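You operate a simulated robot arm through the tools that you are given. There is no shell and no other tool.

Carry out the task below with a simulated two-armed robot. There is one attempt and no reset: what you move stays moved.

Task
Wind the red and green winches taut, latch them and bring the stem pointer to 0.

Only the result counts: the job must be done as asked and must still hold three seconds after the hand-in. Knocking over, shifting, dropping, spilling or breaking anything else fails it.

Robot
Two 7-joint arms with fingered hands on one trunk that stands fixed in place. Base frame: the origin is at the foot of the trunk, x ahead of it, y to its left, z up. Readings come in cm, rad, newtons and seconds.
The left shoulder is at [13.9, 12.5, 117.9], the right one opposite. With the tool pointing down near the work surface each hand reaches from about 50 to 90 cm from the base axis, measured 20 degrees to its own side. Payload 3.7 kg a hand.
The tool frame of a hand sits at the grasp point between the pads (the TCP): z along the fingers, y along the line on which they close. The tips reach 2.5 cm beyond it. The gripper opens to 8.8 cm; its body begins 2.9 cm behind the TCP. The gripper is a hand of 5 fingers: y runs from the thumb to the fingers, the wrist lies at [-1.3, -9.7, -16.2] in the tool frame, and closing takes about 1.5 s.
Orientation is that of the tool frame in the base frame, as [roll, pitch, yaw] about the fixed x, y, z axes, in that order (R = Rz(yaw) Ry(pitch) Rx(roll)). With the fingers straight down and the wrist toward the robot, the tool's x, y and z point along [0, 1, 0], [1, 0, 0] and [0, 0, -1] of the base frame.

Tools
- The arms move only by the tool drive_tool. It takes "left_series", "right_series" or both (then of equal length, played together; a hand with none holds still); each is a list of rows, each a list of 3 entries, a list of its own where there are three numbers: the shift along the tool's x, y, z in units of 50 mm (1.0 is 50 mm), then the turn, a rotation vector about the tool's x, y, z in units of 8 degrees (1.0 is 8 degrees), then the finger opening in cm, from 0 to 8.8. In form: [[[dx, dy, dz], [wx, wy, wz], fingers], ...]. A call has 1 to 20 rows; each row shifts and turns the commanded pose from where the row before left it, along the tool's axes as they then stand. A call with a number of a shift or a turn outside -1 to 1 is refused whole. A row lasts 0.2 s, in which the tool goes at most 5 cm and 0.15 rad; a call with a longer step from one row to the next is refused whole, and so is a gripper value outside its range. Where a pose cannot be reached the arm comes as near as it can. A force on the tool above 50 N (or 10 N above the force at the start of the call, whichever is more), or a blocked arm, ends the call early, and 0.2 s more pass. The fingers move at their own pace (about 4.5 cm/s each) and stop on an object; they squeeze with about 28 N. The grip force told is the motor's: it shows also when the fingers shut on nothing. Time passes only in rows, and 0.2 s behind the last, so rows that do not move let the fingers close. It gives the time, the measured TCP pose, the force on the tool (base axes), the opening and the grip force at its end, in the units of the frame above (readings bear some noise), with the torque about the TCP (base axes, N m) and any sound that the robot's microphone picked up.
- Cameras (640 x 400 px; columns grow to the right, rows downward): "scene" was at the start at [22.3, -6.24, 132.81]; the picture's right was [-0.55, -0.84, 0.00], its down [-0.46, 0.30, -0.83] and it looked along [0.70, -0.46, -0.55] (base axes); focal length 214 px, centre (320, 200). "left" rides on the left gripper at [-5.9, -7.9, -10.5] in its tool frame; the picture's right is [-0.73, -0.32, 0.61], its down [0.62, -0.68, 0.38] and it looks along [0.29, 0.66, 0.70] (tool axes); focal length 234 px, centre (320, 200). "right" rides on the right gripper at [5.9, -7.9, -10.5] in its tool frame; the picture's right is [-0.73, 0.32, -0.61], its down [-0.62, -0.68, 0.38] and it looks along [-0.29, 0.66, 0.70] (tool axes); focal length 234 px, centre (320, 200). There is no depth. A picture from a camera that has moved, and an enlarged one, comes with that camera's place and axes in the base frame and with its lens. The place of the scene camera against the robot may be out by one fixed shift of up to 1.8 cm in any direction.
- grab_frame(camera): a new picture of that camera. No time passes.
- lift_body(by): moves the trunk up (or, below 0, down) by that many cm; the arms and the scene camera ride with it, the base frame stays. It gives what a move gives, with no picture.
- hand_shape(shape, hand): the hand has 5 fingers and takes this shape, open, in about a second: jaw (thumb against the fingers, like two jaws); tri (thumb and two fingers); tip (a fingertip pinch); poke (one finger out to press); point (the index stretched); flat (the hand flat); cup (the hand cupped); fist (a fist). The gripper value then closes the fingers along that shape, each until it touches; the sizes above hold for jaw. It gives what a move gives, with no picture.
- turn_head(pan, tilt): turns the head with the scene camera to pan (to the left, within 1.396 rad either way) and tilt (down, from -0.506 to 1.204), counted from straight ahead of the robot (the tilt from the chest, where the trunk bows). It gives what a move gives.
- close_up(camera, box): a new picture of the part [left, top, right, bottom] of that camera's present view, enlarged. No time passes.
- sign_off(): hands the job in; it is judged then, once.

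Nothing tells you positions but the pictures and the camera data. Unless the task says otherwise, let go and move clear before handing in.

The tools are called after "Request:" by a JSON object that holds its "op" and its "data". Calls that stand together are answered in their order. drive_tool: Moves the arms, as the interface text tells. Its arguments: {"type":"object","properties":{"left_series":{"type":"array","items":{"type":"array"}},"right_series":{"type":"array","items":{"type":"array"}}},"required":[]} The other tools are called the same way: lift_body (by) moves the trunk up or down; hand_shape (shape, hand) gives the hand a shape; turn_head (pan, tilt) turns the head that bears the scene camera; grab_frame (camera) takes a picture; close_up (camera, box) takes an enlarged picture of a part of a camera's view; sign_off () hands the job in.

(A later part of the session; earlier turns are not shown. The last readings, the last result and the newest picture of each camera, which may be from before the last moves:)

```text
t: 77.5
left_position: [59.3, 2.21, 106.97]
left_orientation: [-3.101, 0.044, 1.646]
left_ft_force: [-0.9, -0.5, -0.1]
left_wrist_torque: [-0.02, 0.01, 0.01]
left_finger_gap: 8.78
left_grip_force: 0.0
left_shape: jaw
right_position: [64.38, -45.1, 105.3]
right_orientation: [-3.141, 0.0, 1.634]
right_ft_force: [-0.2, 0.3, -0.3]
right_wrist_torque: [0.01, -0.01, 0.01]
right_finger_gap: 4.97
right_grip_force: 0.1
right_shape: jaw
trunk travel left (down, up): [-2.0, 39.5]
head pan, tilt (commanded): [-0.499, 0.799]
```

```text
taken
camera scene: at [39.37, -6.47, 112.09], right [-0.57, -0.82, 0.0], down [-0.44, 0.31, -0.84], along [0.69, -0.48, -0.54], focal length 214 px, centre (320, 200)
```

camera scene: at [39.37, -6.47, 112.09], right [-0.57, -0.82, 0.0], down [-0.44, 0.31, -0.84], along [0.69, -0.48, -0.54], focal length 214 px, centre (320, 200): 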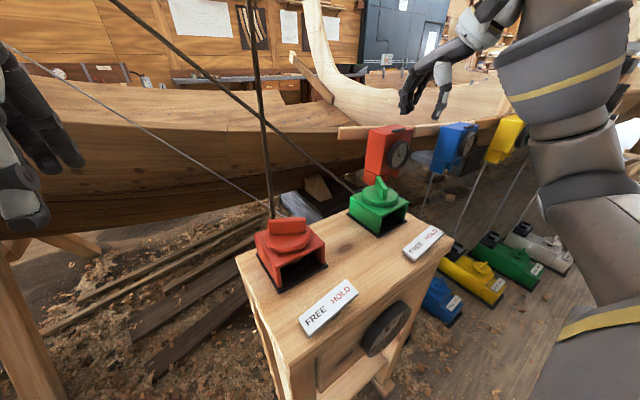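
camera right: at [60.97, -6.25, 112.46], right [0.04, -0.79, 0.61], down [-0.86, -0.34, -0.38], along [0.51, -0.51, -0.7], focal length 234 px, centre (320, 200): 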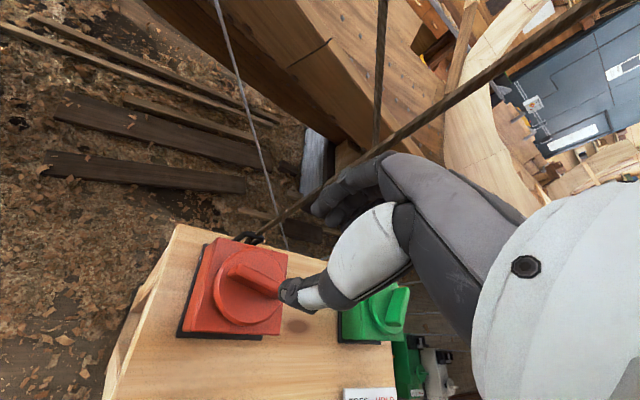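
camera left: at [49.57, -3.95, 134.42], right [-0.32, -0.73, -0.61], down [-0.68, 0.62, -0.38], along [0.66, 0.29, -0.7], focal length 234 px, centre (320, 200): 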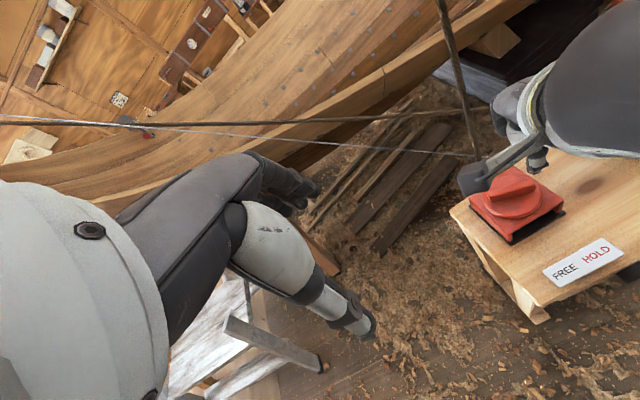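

Lowering bows the trunk forward, which doesn't help the dial view. I'll restore the trunk height and instead use the left hand's camera to look at the dial straight on.

Request:
{"op": "lift_body", "data": {"by": 18}}

Request:
{"op": "close_up", "data": {"camera": "scene", "box": [328, 236, 360, 256]}}

Request:
{"op": "grab_frame", "data": {"camera": "scene"}}

```text
t: 79.5
left_position: [57.55, 1.92, 123.7]
left_orientation: [-3.138, 0.0, 1.57]
left_ft_force: [0.2, -0.2, 0.3]
left_wrist_torque: [-0.01, 0.0, 0.0]
left_finger_gap: 8.78
left_grip_force: 0.0
left_shape: jaw
right_position: [64.44, -45.1, 123.08]
right_orientation: [-3.138, -0.001, 1.634]
right_ft_force: [0.8, 0.1, 0.3]
right_wrist_torque: [-0.02, -0.02, -0.02]
right_finger_gap: 4.97
right_grip_force: 0.0
right_shape: jaw
trunk travel left (down, up): [-20.0, 21.5]
head pan, tilt (commanded): [-0.499, 0.799]
```

```text
16.00 times, centred on (344, 246) of scene
camera zoom: at [22.08, -5.26, 130.94], right [-0.48, -0.88, 0.0], down [-0.63, 0.34, -0.7], along [0.61, -0.33, -0.72], focal length 3432 px, centre (-64, -536)
```

zoom: 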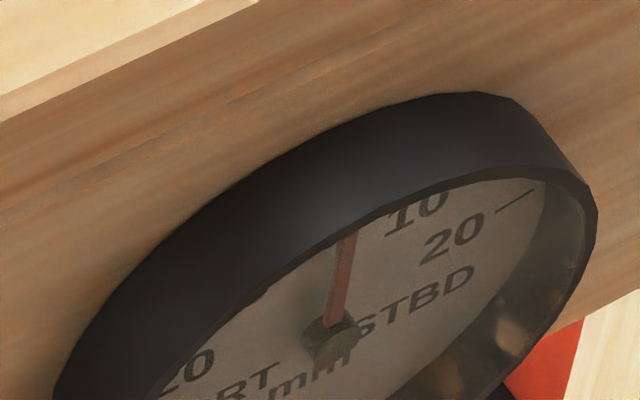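

```text
taken
camera scene: at [22.08, -5.26, 130.94], right [-0.48, -0.88, 0.0], down [-0.63, 0.34, -0.7], along [0.61, -0.33, -0.72], focal length 214 px, centre (320, 200)
```

scene: 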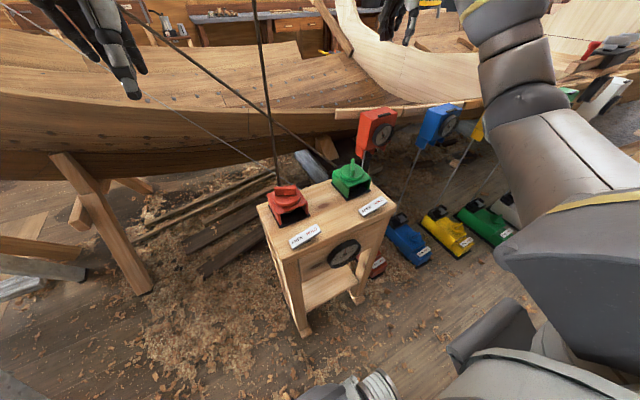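

By the scene camera the pointer is within about 1° of zero. I'll bring the left hand's camera in front of the dial to confirm the zero mark and scale.

Request:
{"op": "drive_tool", "data": {"left_series": [[[-0.25, -0.6, 0.65], [0, 0, 0], 5], [[-0.25, -0.6, 0.65], [0, 0, 0], 5], [[-0.25, -0.6, 0.65], [0, 0, 0], 5], [[-0.25, -0.6, 0.65], [0, 0, 0], 5], [[-0.25, -0.6, 0.65], [0, 0, 0], 5], [[-0.25, -0.5, 0.65], [0, 0, 0], 5], [[0, 0, 0], [0, 0, 0.96], 5], [[0, 0, 0], [0, 0, 0.96], 5], [[0, 0, 0], [0, 0, 0.96], 5], [[0, 0, 0], [0, 0, 0.96], 5], [[0, 0, 0], [0, 0, 0.96], 5], [[0, 0, 0], [0, 0, 0], 5]]}}

Request:
{"op": "grab_frame", "data": {"camera": "left"}}

Request:
{"op": "grab_frame", "data": {"camera": "scene"}}

```text
t: 82.1
left_position: [39.84, -5.62, 104.45]
left_orientation: [-3.141, 0.0, 0.898]
left_ft_force: [-0.4, 0.4, -0.3]
left_wrist_torque: [0.03, 0.02, -0.01]
left_finger_gap: 5.04
left_grip_force: 0.0
left_shape: jaw
right_position: [64.37, -44.98, 123.39]
right_orientation: [-3.14, 0.0, 1.634]
right_ft_force: [0.5, -0.8, 0.3]
right_wrist_torque: [0.0, 0.01, -0.02]
right_finger_gap: 4.94
right_grip_force: 0.1
right_shape: jaw
trunk travel left (down, up): [-20.0, 21.5]
head pan, tilt (commanded): [-0.499, 0.799]
```

```text
taken
camera left: at [30.07, -5.25, 114.9], right [-0.7, -0.37, -0.61], down [-0.14, 0.91, -0.38], along [0.69, -0.18, -0.7], focal length 234 px, centre (320, 200)
```

left: 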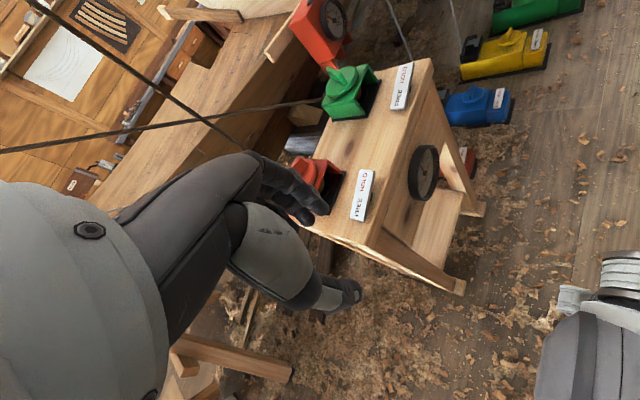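

```text
taken
camera scene: at [21.94, -5.25, 130.99], right [-0.48, -0.88, 0.0], down [-0.63, 0.34, -0.7], along [0.61, -0.33, -0.72], focal length 214 px, centre (320, 200)
```

scene: 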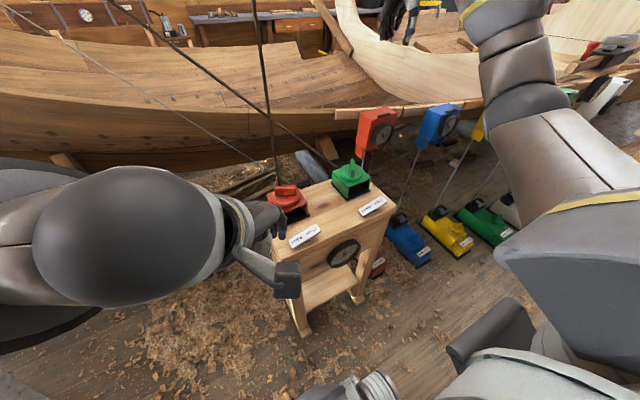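

Request:
{"op": "drive_tool", "data": {"left_series": [[[-0.283, 0.183, 0.8], [0, 0, 0], 3], [[-0.283, 0.183, 0.8], [0, 0, 0], 3], [[-0.283, 0.183, 0.8], [0, 0, 0], 3], [[-0.283, 0.183, 0.8], [0, 0, 0], 3], [[-0.283, 0.183, 0.8], [0, 0, 0], 3], [[0, 0, 0], [0, 0, 0], 3]]}}

Request:
{"op": "grab_frame", "data": {"camera": "left"}}

Request:
{"op": "grab_frame", "data": {"camera": "scene"}}

```text
t: 83.5
left_position: [39.0, -13.99, 84.22]
left_orientation: [-3.14, 0.0, 0.9]
left_ft_force: [0.3, -0.2, -0.4]
left_wrist_torque: [-0.01, 0.01, 0.0]
left_finger_gap: 3.0
left_grip_force: 0.0
left_shape: jaw
right_position: [64.38, -45.05, 123.45]
right_orientation: [-3.142, -0.001, 1.632]
right_ft_force: [-0.3, 0.5, -0.2]
right_wrist_torque: [-0.02, 0.0, 0.01]
right_finger_gap: 4.96
right_grip_force: 0.0
right_shape: jaw
trunk travel left (down, up): [-20.0, 21.5]
head pan, tilt (commanded): [-0.499, 0.799]
```

```text
taken
camera left: at [29.24, -13.69, 94.75], right [-0.7, -0.37, -0.61], down [-0.15, 0.91, -0.38], along [0.7, -0.18, -0.7], focal length 234 px, centre (320, 200)
```

left: 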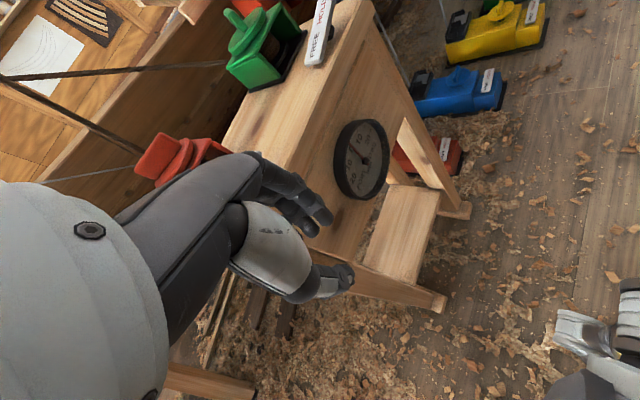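

```text
taken
camera scene: at [21.92, -5.24, 131.0], right [-0.48, -0.88, 0.0], down [-0.63, 0.34, -0.7], along [0.61, -0.33, -0.72], focal length 214 px, centre (320, 200)
```

scene: 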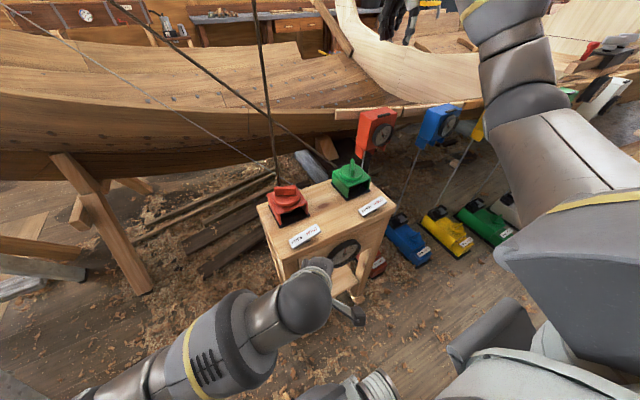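

Excellent, the left camera sees the dial face nearly frontally. Zooming in for the reading.

Request:
{"op": "close_up", "data": {"camera": "left", "box": [325, 110, 400, 205]}}

Request:
{"op": "close_up", "data": {"camera": "left", "box": [335, 130, 390, 185]}}

```text
4.21 times, centred on (362, 158) of left
camera zoom: at [29.24, -13.69, 94.75], right [-0.7, -0.37, -0.61], down [-0.15, 0.91, -0.38], along [0.7, -0.18, -0.7], focal length 986 px, centre (141, 379)
```

zoom: 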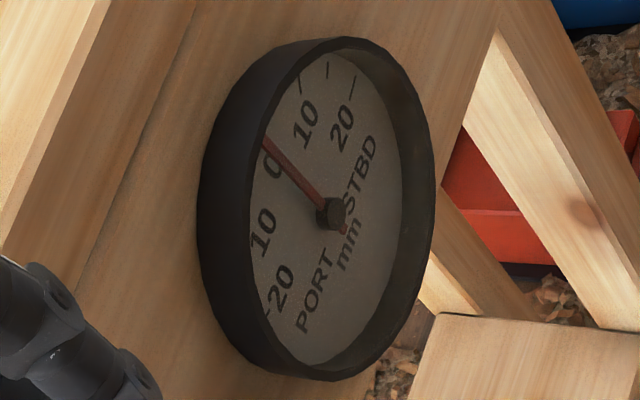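

```text
7.27 times, centred on (362, 158) of left
camera zoom: at [29.24, -13.69, 94.75], right [-0.7, -0.37, -0.61], down [-0.15, 0.91, -0.38], along [0.7, -0.18, -0.7], focal length 1703 px, centre (11, 509)
```

zoom: 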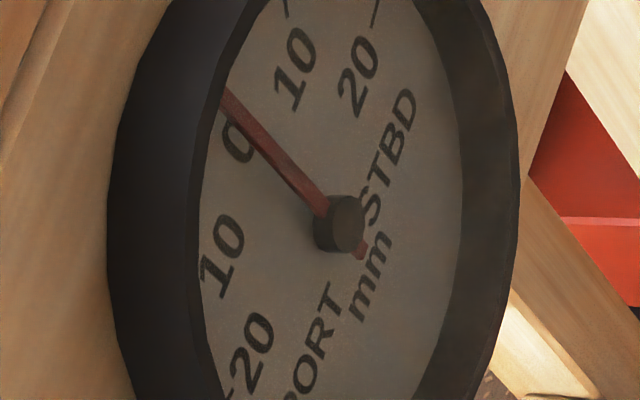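

The pointer reads about +0.3 mm STBD (scale ≈4.3° per mm), practically 0. Now I'll withdraw the left hand to its side, and prepare the right hand in "poke" shape to press the HOLD ends.

Request:
{"op": "drive_tool", "data": {"left_series": [[[0.283, -0.183, -0.8], [0, 0, 0], 3], [[0.283, -0.183, -0.8], [0, 0, 0], 3], [[0.283, -0.183, -0.8], [0, 0, 0], 3], [[0.283, -0.183, -0.8], [0, 0, 0], 3], [[0.283, -0.183, -0.8], [0, 0, 0], 3], [[0.7, -0.5, 0], [0, 0, 0], 3], [[0.7, -0.5, 0], [0, 0, 0], 3], [[0.7, -0.5, 0], [0, 0, 0], 3], [[0.7, -0.5, 0], [0, 0, 0], 3], [[0, 0, 0], [0, 0, 0], 3]]}}

Request:
{"op": "hand_shape", "data": {"shape": "poke", "hand": "right"}}

Request:
{"op": "grab_frame", "data": {"camera": "right"}}

Request:
{"op": "grab_frame", "data": {"camera": "scene"}}

```text
t: 85.7
left_position: [45.85, 9.15, 105.17]
left_orientation: [-3.138, 0.001, 0.898]
left_ft_force: [-0.3, -0.3, 0.4]
left_wrist_torque: [-0.03, -0.02, 0.01]
left_finger_gap: 3.05
left_grip_force: 0.1
left_shape: jaw
left hand out of reach, approached as far as the arm can: row 6, 7, 8, 9
right_position: [64.37, -45.09, 123.23]
right_orientation: [-3.137, 0.0, 1.633]
right_ft_force: [0.1, 0.2, -0.1]
right_wrist_torque: [-0.01, 0.0, 0.03]
right_finger_gap: 4.96
right_grip_force: 0.0
right_shape: jaw
trunk travel left (down, up): [-20.0, 21.5]
head pan, tilt (commanded): [-0.499, 0.799]
```

```text
t: 86.6
left_position: [45.95, 9.19, 105.21]
left_orientation: [-3.14, 0.001, 0.9]
left_ft_force: [-0.4, 0.0, -1.1]
left_wrist_torque: [0.0, -0.01, -0.01]
left_finger_gap: 3.01
left_grip_force: 0.0
left_shape: jaw
right_position: [64.44, -45.12, 123.35]
right_orientation: [3.141, 0.0, 1.635]
right_ft_force: [0.4, -0.4, 0.4]
right_wrist_torque: [-0.01, 0.03, 0.0]
right_finger_gap: 0.0
right_grip_force: 0.0
right_shape: poke
trunk travel left (down, up): [-20.0, 21.5]
head pan, tilt (commanded): [-0.499, 0.799]
```

```text
taken
camera right: at [56.07, -39.7, 133.79], right [0.37, -0.7, 0.61], down [-0.64, -0.67, -0.38], along [0.67, -0.25, -0.7], focal length 234 px, centre (320, 200)
```

right: 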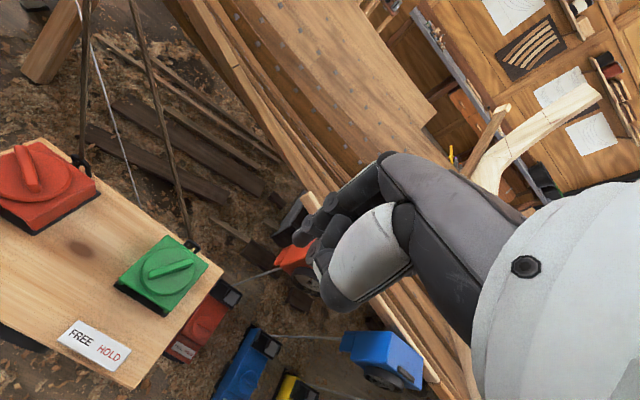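

```text
taken
camera scene: at [21.95, -5.23, 130.99], right [-0.48, -0.88, 0.0], down [-0.63, 0.34, -0.7], along [0.61, -0.33, -0.72], focal length 214 px, centre (320, 200)
```

scene: 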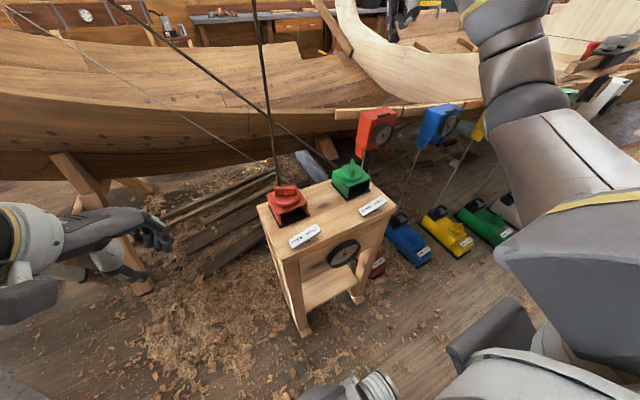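

Request:
{"op": "close_up", "data": {"camera": "right", "box": [260, 150, 440, 320]}}

Request:
{"op": "close_up", "data": {"camera": "right", "box": [0, 220, 240, 400]}}

Request:
{"op": "close_up", "data": {"camera": "scene", "box": [380, 0, 480, 70]}}

```text
2.35 times, centred on (350, 235) of right
camera zoom: at [56.07, -39.7, 133.79], right [0.37, -0.7, 0.61], down [-0.64, -0.67, -0.38], along [0.67, -0.25, -0.7], focal length 551 px, centre (249, 118)
```

zoom: 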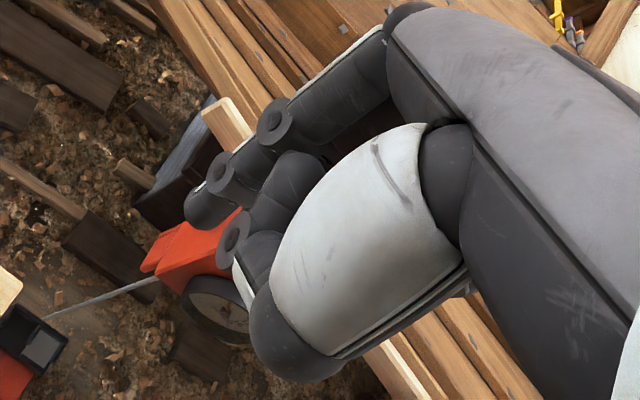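

```text
2.22 times, centred on (120, 310) of right
camera zoom: at [56.07, -39.7, 133.79], right [0.37, -0.7, 0.61], down [-0.64, -0.67, -0.38], along [0.67, -0.25, -0.7], focal length 520 px, centre (764, -44)
```

zoom: 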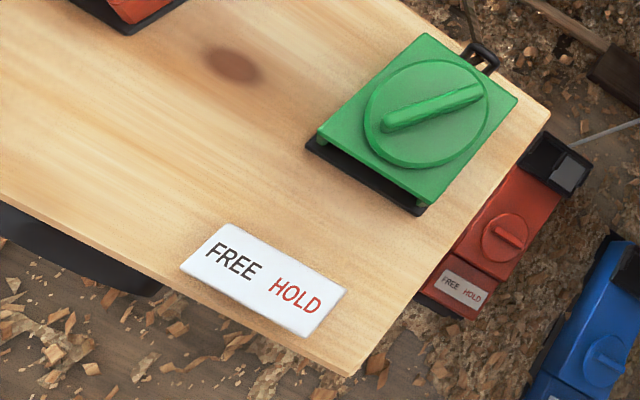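

```text
5.71 times, centred on (430, 35) of scene
camera zoom: at [21.95, -5.23, 130.99], right [-0.48, -0.88, 0.0], down [-0.63, 0.34, -0.7], along [0.61, -0.33, -0.72], focal length 1226 px, centre (-309, 1143)
```

zoom: 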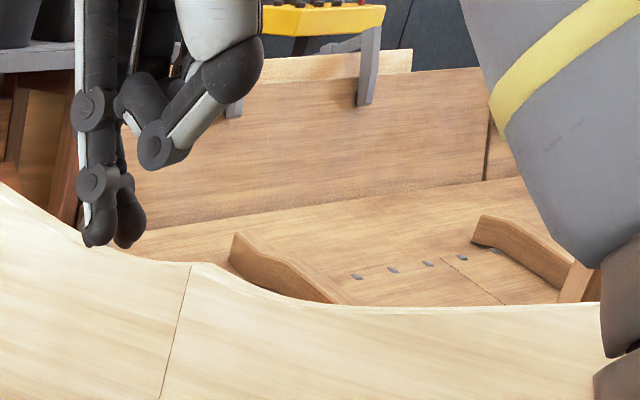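

Request:
{"op": "close_up", "data": {"camera": "scene", "box": [375, 0, 435, 45]}}

Request:
{"op": "grab_frame", "data": {"camera": "left"}}

```text
8.89 times, centred on (405, 22) of scene
camera zoom: at [21.95, -5.23, 130.99], right [-0.48, -0.88, 0.0], down [-0.63, 0.34, -0.7], along [0.61, -0.33, -0.72], focal length 1906 px, centre (-436, 1778)
```

zoom: 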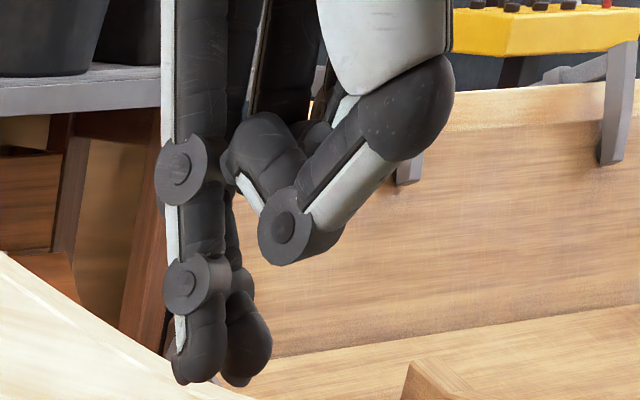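

```text
taken
camera left: at [36.18, 9.54, 115.73], right [-0.71, -0.37, -0.61], down [-0.15, 0.91, -0.38], along [0.69, -0.18, -0.7], focal length 234 px, centre (320, 200)
```

left: 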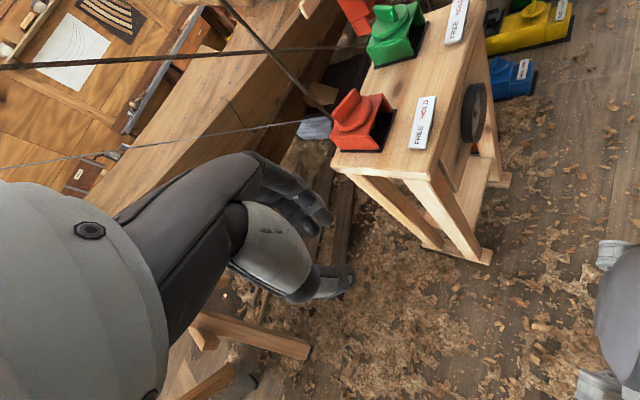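

The poke shape extends the index (and its neighbour) with tips a little beyond the TCP. Green's plate spans y≈-35.4…-43.9 at x≈53.3. I'll hover above its HOLD end first.

Request:
{"op": "drive_tool", "data": {"right_series": [[[0.12, -0.72, 0], [0, 0, 0.24], 0], [[0.12, -0.72, 0], [0, 0, 0.24], 0], [[0.12, -0.72, 0], [0, 0, 0], 0], [[0, 0, 0.9], [0, 0, 0], 0], [[0, 0, 0.9], [0, 0, 0], 0], [[0, 0, 0.9], [0, 0, 0], 0], [[0, 0, 0.9], [0, 0, 0], 0], [[0, 0, 0.9], [0, 0, 0], 0], [[0, 0, 0.9], [0, 0, 0], 0], [[0, 0, 0.7], [0, 0, 0], 0], [[0, 0, 0], [0, 0, 0], 0]]}}

Request:
{"op": "grab_frame", "data": {"camera": "right"}}

Request:
{"op": "close_up", "data": {"camera": "scene", "box": [320, 150, 430, 240]}}

Request:
{"op": "grab_frame", "data": {"camera": "scene"}}

```text
t: 89.0
left_position: [46.0, 9.19, 105.11]
left_orientation: [-3.139, 0.001, 0.898]
left_ft_force: [0.0, 0.6, 1.0]
left_wrist_torque: [0.0, -0.03, 0.02]
left_finger_gap: 3.01
left_grip_force: 0.0
left_shape: jaw
right_position: [53.45, -43.5, 92.92]
right_orientation: [3.141, 0.001, 1.568]
right_ft_force: [-0.4, -0.8, -0.5]
right_wrist_torque: [-0.01, -0.01, 0.02]
right_finger_gap: 0.02
right_grip_force: 0.0
right_shape: poke
trunk travel left (down, up): [-20.0, 21.5]
head pan, tilt (commanded): [-0.499, 0.799]
```

```text
taken
camera right: at [45.5, -37.54, 103.37], right [0.32, -0.73, 0.61], down [-0.68, -0.62, -0.38], along [0.66, -0.29, -0.7], focal length 234 px, centre (320, 200)
```

right: 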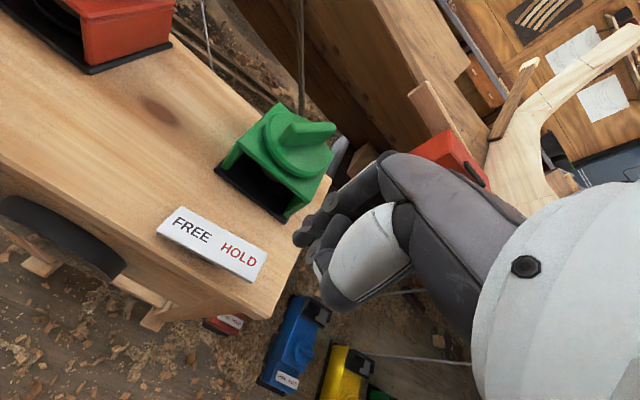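

```text
4.44 times, centred on (375, 195) of scene
camera zoom: at [21.93, -5.24, 131.0], right [-0.48, -0.88, 0.0], down [-0.63, 0.34, -0.7], along [0.61, -0.33, -0.72], focal length 953 px, centre (76, 222)
```

zoom: 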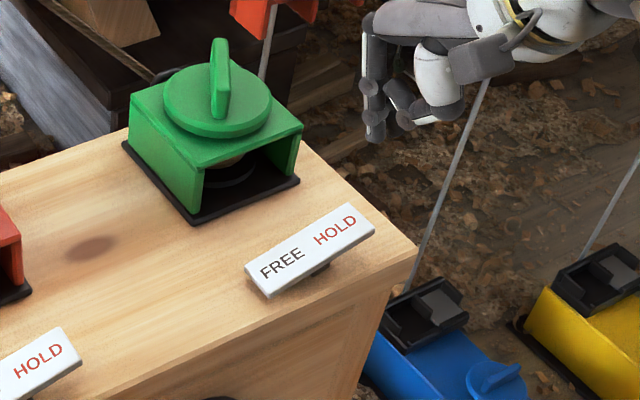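

```text
taken
camera scene: at [21.93, -5.24, 131.0], right [-0.48, -0.88, 0.0], down [-0.63, 0.34, -0.7], along [0.61, -0.33, -0.72], focal length 214 px, centre (320, 200)
```

scene: 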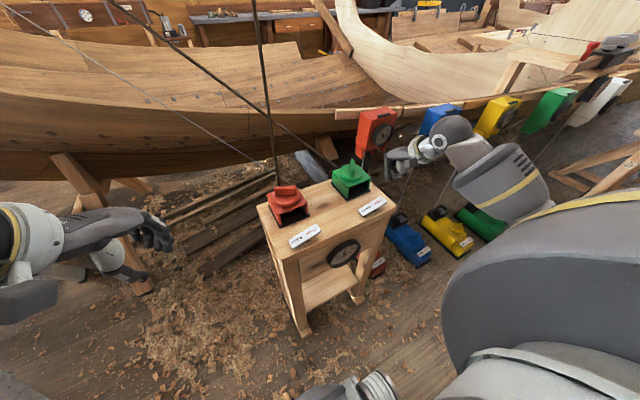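

Tip is directly above the HOLD end (x≈53.2, y≈-42.5). Descending, slowly near the plate.

Request:
{"op": "drive_tool", "data": {"right_series": [[[0, 0, 0.6], [0, 0, 0], 0], [[0, 0, 0.5], [0, 0, 0], 0], [[0, 0, 0.1], [0, 0, 0], 0], [[0, 0, 0.1], [0, 0, 0], 0], [[0, 0, 0], [0, 0, 0], 0]]}}

Request:
{"op": "close_up", "data": {"camera": "scene", "box": [340, 160, 420, 230]}}

Request:
{"op": "close_up", "data": {"camera": "right", "box": [140, 140, 400, 320]}}

```text
t: 90.2
left_position: [45.92, 9.32, 105.19]
left_orientation: [-3.14, 0.001, 0.898]
left_ft_force: [-0.4, 0.5, 0.9]
left_wrist_torque: [-0.01, -0.05, -0.01]
left_finger_gap: 3.01
left_grip_force: 0.1
left_shape: jaw
right_position: [53.64, -43.56, 86.27]
right_orientation: [-3.141, 0.001, 1.568]
right_ft_force: [-0.4, -0.3, 0.8]
right_wrist_torque: [0.03, -0.03, 0.0]
right_finger_gap: 0.01
right_grip_force: 0.0
right_shape: poke
trunk travel left (down, up): [-20.0, 21.5]
head pan, tilt (commanded): [-0.499, 0.799]
```

```text
5.71 times, centred on (380, 195) of scene
camera zoom: at [21.94, -5.24, 130.99], right [-0.48, -0.88, 0.0], down [-0.63, 0.34, -0.7], along [0.61, -0.33, -0.72], focal length 1226 px, centre (-23, 229)
```

zoom: 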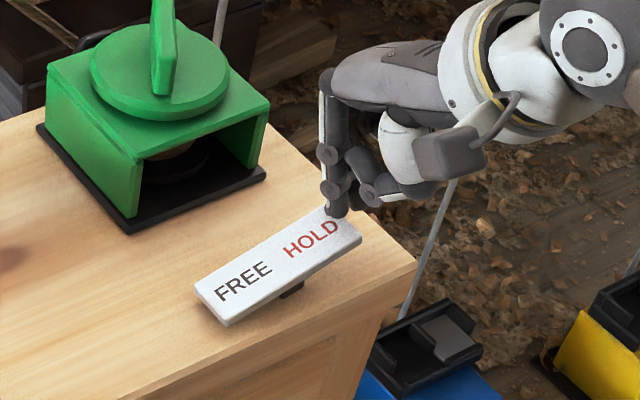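

```text
2.22 times, centred on (270, 230) of right
camera zoom: at [45.59, -37.69, 96.81], right [0.32, -0.73, 0.61], down [-0.68, -0.62, -0.38], along [0.66, -0.29, -0.7], focal length 520 px, centre (431, 133)
```

zoom: 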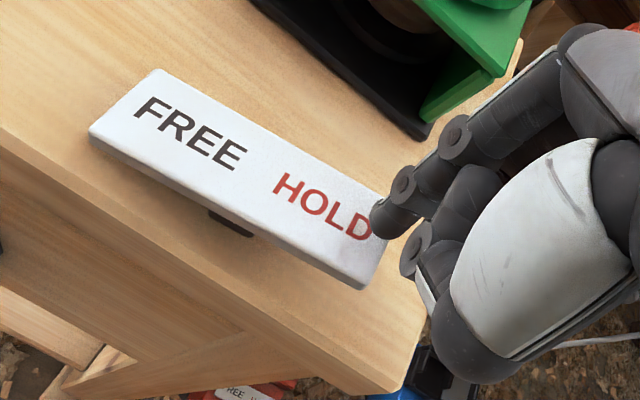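

Request:
{"op": "drive_tool", "data": {"right_series": [[[0.08, -0.06, 0.04], [0, 0, 0], 0], [[0, 0, 0.08], [0, 0, 0], 0], [[0, 0, 0.08], [0, 0, 0], 0], [[0, 0, 0.08], [0, 0, 0], 0], [[0, 0, 0.08], [0, 0, 0], 0], [[0, 0, 0], [0, 0, 0], 0]]}}

Request:
{"op": "close_up", "data": {"camera": "scene", "box": [340, 160, 420, 230]}}

Request:
{"op": "close_up", "data": {"camera": "right", "box": [140, 140, 400, 320]}}

```text
t: 91.6
left_position: [45.95, 9.27, 105.1]
left_orientation: [-3.14, 0.004, 0.899]
left_ft_force: [1.0, 0.7, -0.4]
left_wrist_torque: [-0.04, -0.02, 0.02]
left_finger_gap: 3.05
left_grip_force: 0.3
left_shape: jaw
right_position: [53.06, -43.11, 84.33]
right_orientation: [-3.139, -0.002, 1.57]
right_ft_force: [-0.1, -0.5, 1.4]
right_wrist_torque: [0.01, 0.03, -0.03]
right_finger_gap: 0.02
right_grip_force: 0.1
right_shape: poke
trunk travel left (down, up): [-20.0, 21.5]
head pan, tilt (commanded): [-0.499, 0.799]
```

```text
5.71 times, centred on (380, 195) of scene
camera zoom: at [21.93, -5.26, 130.98], right [-0.48, -0.88, 0.0], down [-0.63, 0.34, -0.7], along [0.61, -0.33, -0.72], focal length 1226 px, centre (-23, 229)
```

zoom: 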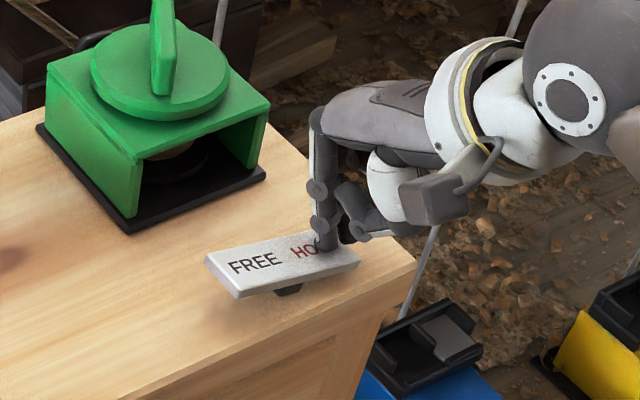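

```text
2.22 times, centred on (270, 230) of right
camera zoom: at [45.21, -37.26, 94.82], right [0.32, -0.73, 0.6], down [-0.68, -0.62, -0.38], along [0.65, -0.29, -0.7], focal length 520 px, centre (431, 133)
```

zoom: 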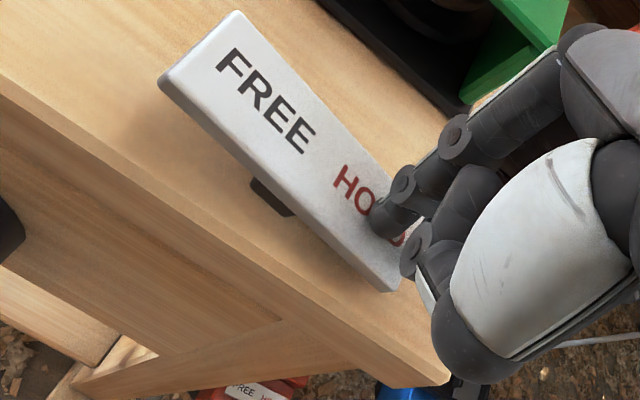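

The rocker has tipped with the FREE end up. I'll press slightly further to make sure it seats fully, then lift off.

Request:
{"op": "drive_tool", "data": {"right_series": [[[0, 0, 0.06], [0, 0, 0], 0], [[0, 0, 0.06], [0, 0, 0], 0], [[0, 0, 0], [0, 0, 0], 0]]}}

Request:
{"op": "close_up", "data": {"camera": "scene", "box": [340, 160, 420, 230]}}

```text
t: 92.4
left_position: [45.82, 9.28, 105.23]
left_orientation: [-3.141, 0.003, 0.9]
left_ft_force: [-0.6, 0.4, 0.1]
left_wrist_torque: [0.01, 0.0, -0.01]
left_finger_gap: 3.03
left_grip_force: 0.2
left_shape: jaw
right_position: [53.22, -43.12, 84.19]
right_orientation: [3.136, 0.003, 1.568]
right_ft_force: [-0.1, -1.2, 16.4]
right_wrist_torque: [0.15, 0.02, 0.03]
right_finger_gap: 0.0
right_grip_force: 0.0
right_shape: poke
trunk travel left (down, up): [-20.0, 21.5]
head pan, tilt (commanded): [-0.499, 0.799]
```

```text
5.71 times, centred on (380, 195) of scene
camera zoom: at [21.79, -5.15, 131.04], right [-0.48, -0.88, 0.0], down [-0.63, 0.34, -0.7], along [0.61, -0.33, -0.72], focal length 1226 px, centre (-23, 229)
```

zoom: 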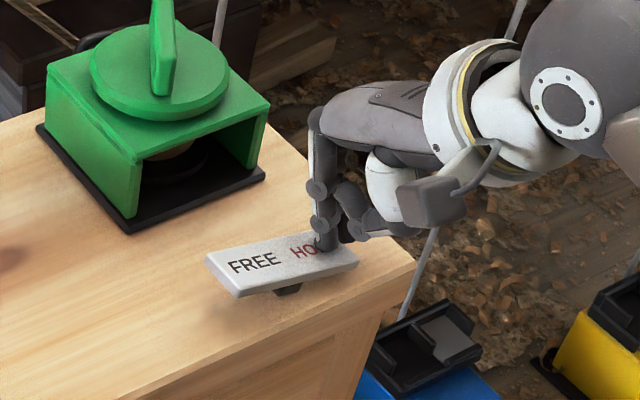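

It reached its stop (16 N). Lifting off to check it stays in HOLD.

Request:
{"op": "drive_tool", "data": {"right_series": [[[0, 0, -0.2], [0, 0, 0], 0], [[0, 0, -0.5], [0, 0, 0], 0], [[0, 0, -0.8], [0, 0, 0], 0], [[0, 0, -0.8], [0, 0, 0], 0], [[0, 0, 0], [0, 0, 0], 0]]}}

Request:
{"op": "close_up", "data": {"camera": "scene", "box": [250, 150, 420, 270]}}

Request:
{"op": "close_up", "data": {"camera": "scene", "box": [328, 236, 360, 256]}}

Request:
{"op": "close_up", "data": {"camera": "right", "box": [60, 100, 400, 320]}}

```text
t: 93.6
left_position: [46.02, 9.24, 105.14]
left_orientation: [-3.137, 0.001, 0.897]
left_ft_force: [0.0, 0.3, 0.1]
left_wrist_torque: [-0.03, -0.01, -0.01]
left_finger_gap: 3.04
left_grip_force: 0.0
left_shape: jaw
right_position: [53.21, -43.36, 95.43]
right_orientation: [-3.141, 0.0, 1.567]
right_ft_force: [0.3, 0.2, 0.3]
right_wrist_torque: [-0.01, 0.01, 0.0]
right_finger_gap: 0.0
right_grip_force: 0.1
right_shape: poke
trunk travel left (down, up): [-20.0, 21.5]
head pan, tilt (commanded): [-0.499, 0.799]
```

```text
3.33 times, centred on (335, 210) of scene
camera zoom: at [21.97, -5.25, 130.98], right [-0.48, -0.88, 0.0], down [-0.63, 0.34, -0.7], along [0.61, -0.33, -0.72], focal length 715 px, centre (270, 167)
```

zoom: 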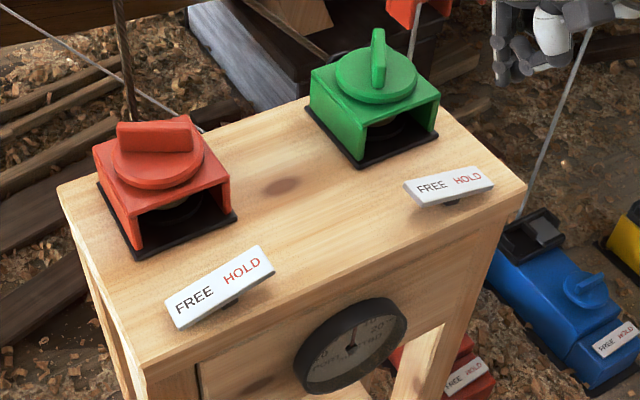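

```text
16.00 times, centred on (344, 246) of scene
camera zoom: at [21.97, -5.25, 130.98], right [-0.48, -0.88, 0.0], down [-0.63, 0.34, -0.7], along [0.61, -0.33, -0.72], focal length 3432 px, centre (-64, -536)
```

zoom: 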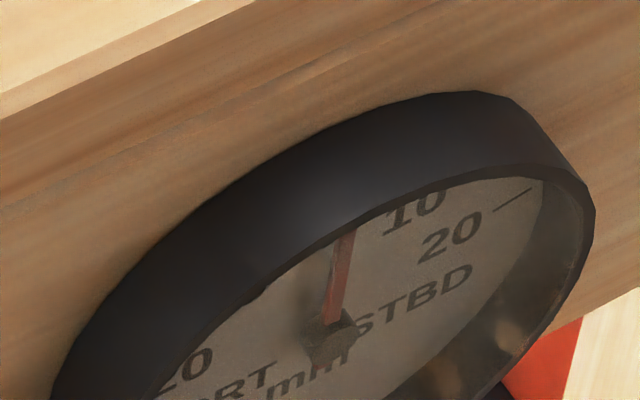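

```text
1.82 times, centred on (230, 210) of right
camera zoom: at [45.27, -37.37, 105.86], right [0.32, -0.73, 0.61], down [-0.68, -0.62, -0.38], along [0.65, -0.29, -0.7], focal length 426 px, centre (484, 182)
```

zoom: 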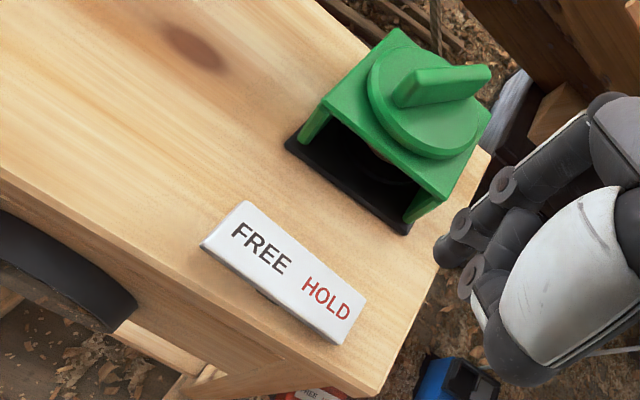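

Green is latched and the pointer hasn't moved. Before latching red, I'll compare the ropes with the first pictures from the same viewpoint to verify both are taut.

Request:
{"op": "turn_head", "data": {"pan": 0.2, "tilt": 0.3}}

Request:
{"op": "grab_frame", "data": {"camera": "scene"}}

Request:
{"op": "turn_head", "data": {"pan": 0.5, "tilt": 0.0}}

Request:
{"op": "grab_frame", "data": {"camera": "scene"}}

```text
t: 94.7
left_position: [45.73, 9.18, 105.18]
left_orientation: [-3.138, 0.002, 0.898]
left_ft_force: [0.3, -0.4, -0.1]
left_wrist_torque: [-0.02, 0.03, -0.02]
left_finger_gap: 3.0
left_grip_force: 0.1
left_shape: jaw
right_position: [53.09, -43.26, 95.33]
right_orientation: [3.141, -0.001, 1.568]
right_ft_force: [-0.2, 0.8, 0.3]
right_wrist_torque: [0.02, 0.0, -0.01]
right_finger_gap: 0.0
right_grip_force: 0.0
right_shape: poke
trunk travel left (down, up): [-20.0, 21.5]
head pan, tilt (commanded): [0.201, 0.3]
```

```text
taken
camera scene: at [24.02, 0.47, 135.42], right [0.2, -0.98, 0.0], down [-0.29, -0.06, -0.96], along [0.94, 0.19, -0.3], focal length 214 px, centre (320, 200)
```

scene: 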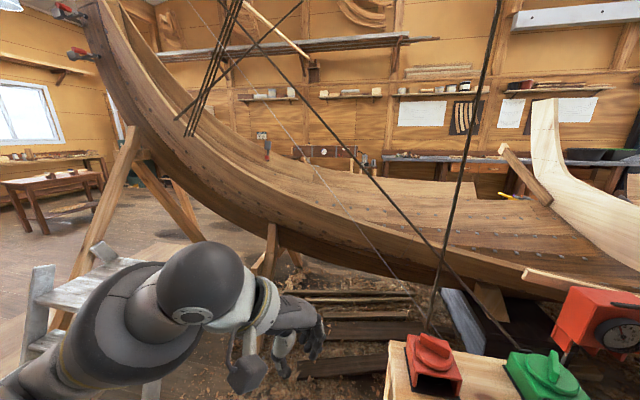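

```text
t: 95.5
left_position: [45.99, 9.25, 105.13]
left_orientation: [-3.141, 0.001, 0.897]
left_ft_force: [0.5, -0.1, -0.5]
left_wrist_torque: [-0.01, 0.0, 0.01]
left_finger_gap: 3.03
left_grip_force: 0.1
left_shape: jaw
right_position: [53.14, -43.28, 95.43]
right_orientation: [-3.14, 0.001, 1.567]
right_ft_force: [-0.4, -0.7, -0.7]
right_wrist_torque: [0.02, 0.03, 0.01]
right_finger_gap: 0.0
right_grip_force: 0.1
right_shape: poke
trunk travel left (down, up): [-20.0, 21.5]
head pan, tilt (commanded): [0.499, 0.0]
```

```text
taken
camera scene: at [22.77, 2.92, 138.19], right [0.48, -0.88, 0.0], down [0.0, 0.0, -1.0], along [0.88, 0.48, 0.0], focal length 214 px, centre (320, 200)
```

scene: 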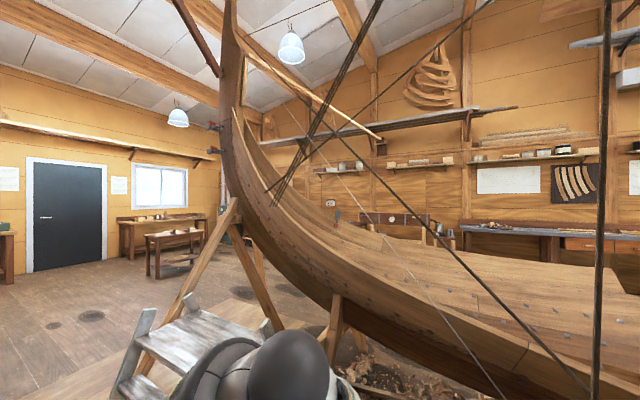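

Both ropes are straight now. I'll turn the head back and move the poke finger over the red HOLD end.

Request:
{"op": "turn_head", "data": {"pan": -0.5, "tilt": 0.8}}

Request:
{"op": "drive_tool", "data": {"right_series": [[[0.91, 0, 0], [0, 0, 0], 0], [[0.91, 0, 0], [0, 0, 0], 0], [[0.91, 0, 0], [0, 0, 0], 0], [[0.91, 0, 0], [0, 0, 0], 0], [[0.91, 0, 0], [0, 0, 0], 0], [[0, 0, 0], [0, 0, 0], 0]]}}

Request:
{"op": "grab_frame", "data": {"camera": "right"}}

Request:
{"op": "close_up", "data": {"camera": "scene", "box": [250, 150, 420, 270]}}

```text
t: 96.8
left_position: [45.8, 9.13, 105.14]
left_orientation: [-3.139, 0.002, 0.899]
left_ft_force: [-0.1, 0.5, 0.5]
left_wrist_torque: [-0.02, 0.04, 0.02]
left_finger_gap: 3.04
left_grip_force: 0.0
left_shape: jaw
right_position: [53.22, -43.3, 95.44]
right_orientation: [-3.141, 0.001, 1.568]
right_ft_force: [0.0, 0.3, -0.1]
right_wrist_torque: [-0.02, 0.01, 0.02]
right_finger_gap: 0.0
right_grip_force: 0.0
right_shape: poke
trunk travel left (down, up): [-20.0, 21.5]
head pan, tilt (commanded): [-0.499, 0.799]
```

```text
t: 98.2
left_position: [45.98, 9.29, 105.19]
left_orientation: [-3.141, 0.001, 0.9]
left_ft_force: [-0.1, 0.2, 0.9]
left_wrist_torque: [0.0, -0.02, -0.02]
left_finger_gap: 3.05
left_grip_force: 0.1
left_shape: jaw
right_position: [53.11, -20.3, 95.35]
right_orientation: [3.14, 0.002, 1.567]
right_ft_force: [0.1, 0.8, -0.6]
right_wrist_torque: [0.0, 0.02, -0.01]
right_finger_gap: 0.01
right_grip_force: 0.1
right_shape: poke
trunk travel left (down, up): [-20.0, 21.5]
head pan, tilt (commanded): [-0.499, 0.799]
```

```text
taken
camera right: at [45.16, -14.41, 105.9], right [0.32, -0.73, 0.61], down [-0.68, -0.62, -0.38], along [0.66, -0.29, -0.7], focal length 234 px, centre (320, 200)
```

right: 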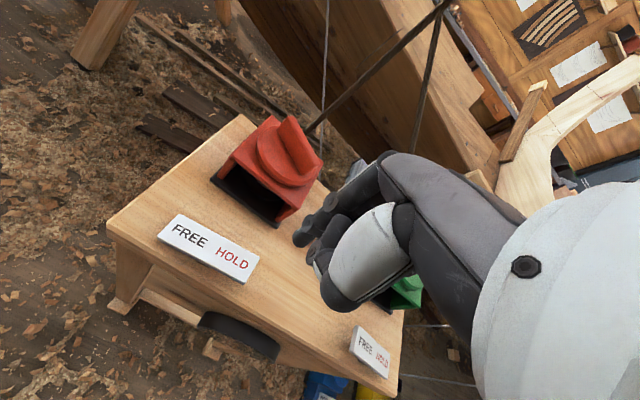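

```text
3.33 times, centred on (335, 210) of scene
camera zoom: at [21.92, -5.24, 131.0], right [-0.48, -0.88, 0.0], down [-0.63, 0.34, -0.7], along [0.61, -0.33, -0.72], focal length 715 px, centre (270, 167)
```

zoom: 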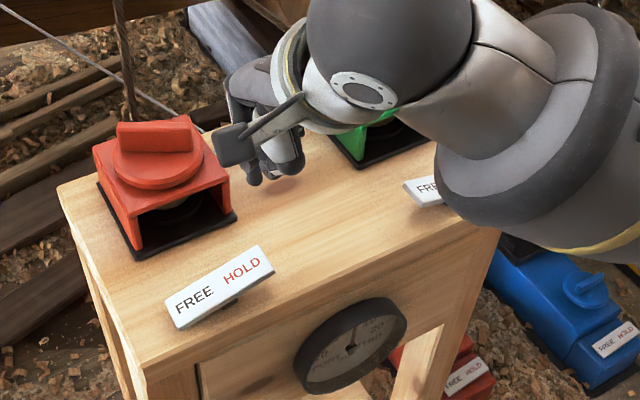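

Finger is over the red HOLD end (plate spans y≈-12.2…-20.5). Shift 0.4 cm toward its centre and press as with green.

Request:
{"op": "drive_tool", "data": {"right_series": [[[0.08, 0, 0.6], [0, 0, 0], 0], [[0, 0, 0.6], [0, 0, 0], 0], [[0, 0, 0.5], [0, 0, 0], 0], [[0, 0, 0.1], [0, 0, 0], 0], [[0, 0, 0.08], [0, 0, 0], 0], [[0, 0, 0.08], [0, 0, 0], 0], [[0, 0, 0.08], [0, 0, 0], 0], [[0, 0, 0.08], [0, 0, 0], 0], [[0, 0, 0.06], [0, 0, 0], 0], [[0, 0, 0], [0, 0, 0], 0]]}}

Request:
{"op": "close_up", "data": {"camera": "right", "box": [140, 140, 400, 320]}}

Request:
{"op": "close_up", "data": {"camera": "scene", "box": [250, 150, 420, 270]}}

```text
t: 100.4
left_position: [45.92, 9.19, 105.11]
left_orientation: [-3.139, 0.002, 0.899]
left_ft_force: [0.6, -0.5, 0.2]
left_wrist_torque: [-0.03, 0.01, 0.0]
left_finger_gap: 3.01
left_grip_force: 0.0
left_shape: jaw
right_position: [53.18, -20.01, 84.39]
right_orientation: [-3.141, 0.0, 1.569]
right_ft_force: [0.9, 0.4, 0.6]
right_wrist_torque: [0.01, 0.0, 0.0]
right_finger_gap: 0.01
right_grip_force: 0.0
right_shape: poke
trunk travel left (down, up): [-20.0, 21.5]
head pan, tilt (commanded): [-0.499, 0.799]
```

```text
2.22 times, centred on (270, 230) of right
camera zoom: at [45.31, -14.13, 94.94], right [0.32, -0.73, 0.61], down [-0.68, -0.62, -0.38], along [0.66, -0.29, -0.7], focal length 520 px, centre (431, 133)
```

zoom: 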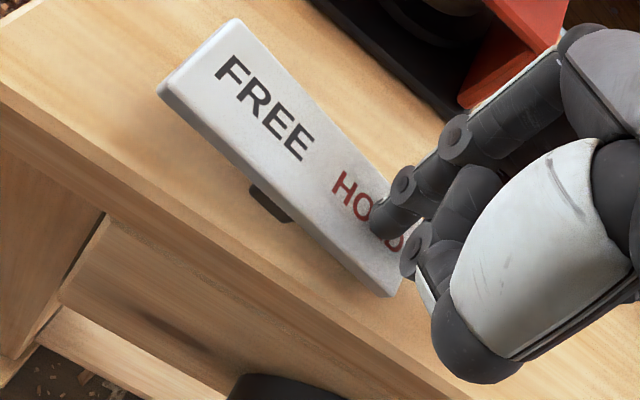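

```text
3.33 times, centred on (335, 210) of scene
camera zoom: at [21.94, -5.24, 130.99], right [-0.48, -0.88, 0.0], down [-0.63, 0.34, -0.7], along [0.61, -0.33, -0.72], focal length 715 px, centre (270, 167)
```

zoom: 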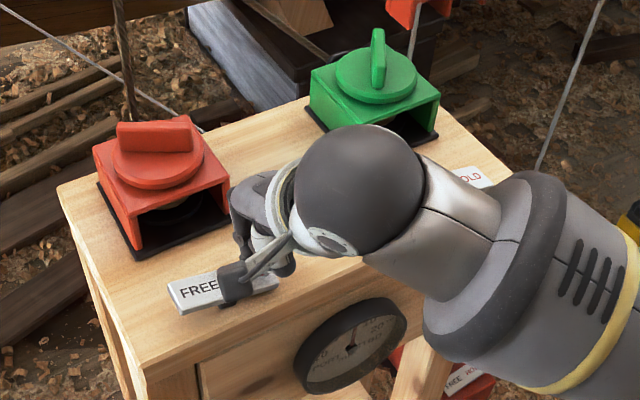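

The red rocker has tipped too. Press a touch more to seat it at the stop, then lift off.

Request:
{"op": "drive_tool", "data": {"right_series": [[[0, 0, 0.06], [0, 0, 0], 0], [[0, 0, 0.06], [0, 0, 0], 0], [[0, 0, 0], [0, 0, 0], 0]]}}

Request:
{"op": "drive_tool", "data": {"right_series": [[[0, 0, -0.2], [0, 0, 0], 0], [[0, 0, -0.5], [0, 0, 0], 0], [[0, 0, -0.8], [0, 0, 0], 0], [[0, 0, -0.8], [0, 0, 0], 0], [[0, 0, -0.8], [0, 0, 0], 0], [[-0.7, 0, -0.6], [0, 0, 0], 0], [[-0.7, 0, -0.6], [0, 0, 0], 0], [[-0.8, 0, -0.5], [0, 0, 0], 0], [[-0.8, 0, -0.5], [0, 0, 0], 0], [[-0.8, 0, -0.5], [0, 0, 0], 0], [[-0.8, 0, 0], [0, 0, 0], 0], [[0, 0, 0], [0, 0, 0], 0]]}}

Request:
{"op": "close_up", "data": {"camera": "scene", "box": [250, 150, 420, 270]}}

Request:
{"op": "close_up", "data": {"camera": "scene", "box": [328, 236, 360, 256]}}

```text
t: 101.2
left_position: [45.8, 9.22, 105.18]
left_orientation: [-3.141, 0.001, 0.899]
left_ft_force: [0.1, -0.1, -0.2]
left_wrist_torque: [0.0, 0.01, 0.01]
left_finger_gap: 3.04
left_grip_force: 0.0
left_shape: jaw
right_position: [53.28, -19.93, 84.25]
right_orientation: [3.133, -0.001, 1.567]
right_ft_force: [0.6, -2.8, 21.0]
right_wrist_torque: [0.19, 0.0, -0.01]
right_finger_gap: 0.0
right_grip_force: 0.1
right_shape: poke
trunk travel left (down, up): [-20.0, 21.5]
head pan, tilt (commanded): [-0.499, 0.799]
```

```text
t: 103.8
left_position: [45.94, 9.17, 105.15]
left_orientation: [-3.14, 0.001, 0.899]
left_ft_force: [-0.2, 0.3, 0.2]
left_wrist_torque: [-0.01, 0.02, -0.01]
left_finger_gap: 3.02
left_grip_force: 0.1
left_shape: jaw
right_position: [53.07, -43.1, 112.77]
right_orientation: [3.141, -0.001, 1.566]
right_ft_force: [0.2, 0.4, 0.1]
right_wrist_torque: [-0.01, 0.03, 0.01]
right_finger_gap: 0.0
right_grip_force: 0.0
right_shape: poke
trunk travel left (down, up): [-20.0, 21.5]
head pan, tilt (commanded): [-0.499, 0.799]
```

```text
3.33 times, centred on (335, 210) of scene
camera zoom: at [21.95, -5.23, 130.98], right [-0.48, -0.88, 0.0], down [-0.63, 0.34, -0.7], along [0.61, -0.33, -0.72], focal length 715 px, centre (270, 167)
```

zoom: 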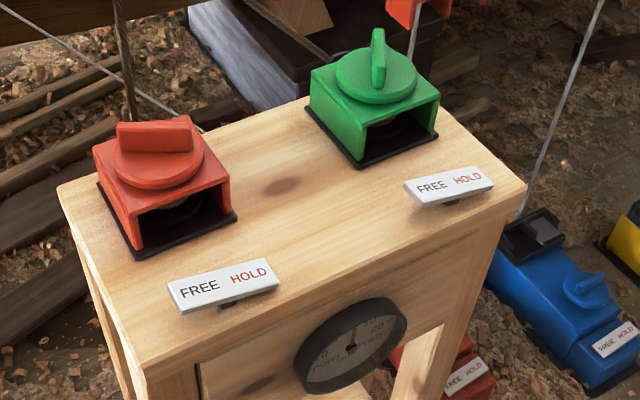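

```text
16.00 times, centred on (344, 246) of scene
camera zoom: at [21.95, -5.23, 130.98], right [-0.48, -0.88, 0.0], down [-0.63, 0.34, -0.7], along [0.61, -0.33, -0.72], focal length 3432 px, centre (-64, -536)
```

zoom: 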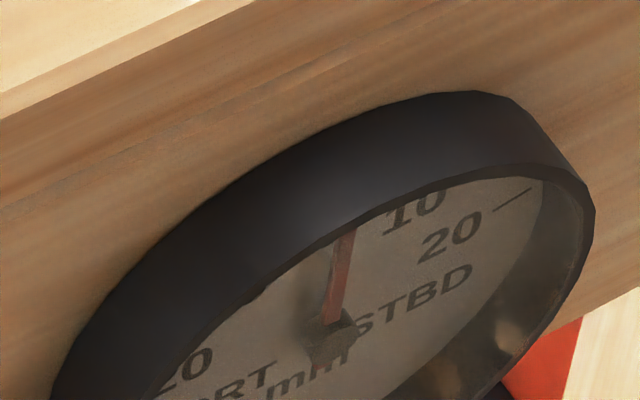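

Both rockers are in HOLD and the pointer hasn't changed. I'll do a final frontal check of the dial with the left camera.

Request:
{"op": "drive_tool", "data": {"left_series": [[[-0.7, 0.5, 0], [0, 0, 0], 3], [[-0.7, 0.5, 0], [0, 0, 0], 3], [[-0.7, 0.5, 0], [0, 0, 0], 3], [[-0.7, 0.5, 0], [0, 0, 0], 3], [[0, 0, 0], [0, 0, 0], 3]]}}

```text
t: 105.0
left_position: [45.11, -8.42, 105.25]
left_orientation: [-3.141, 0.0, 0.9]
left_ft_force: [-1.0, 0.0, 0.0]
left_wrist_torque: [0.01, 0.01, 0.03]
left_finger_gap: 3.01
left_grip_force: 0.0
left_shape: jaw
right_position: [53.08, -43.13, 112.76]
right_orientation: [-3.14, 0.0, 1.567]
right_ft_force: [0.9, 0.5, -0.1]
right_wrist_torque: [-0.02, 0.02, 0.02]
right_finger_gap: 0.0
right_grip_force: 0.2
right_shape: poke
trunk travel left (down, up): [-20.0, 21.5]
head pan, tilt (commanded): [-0.499, 0.799]
```

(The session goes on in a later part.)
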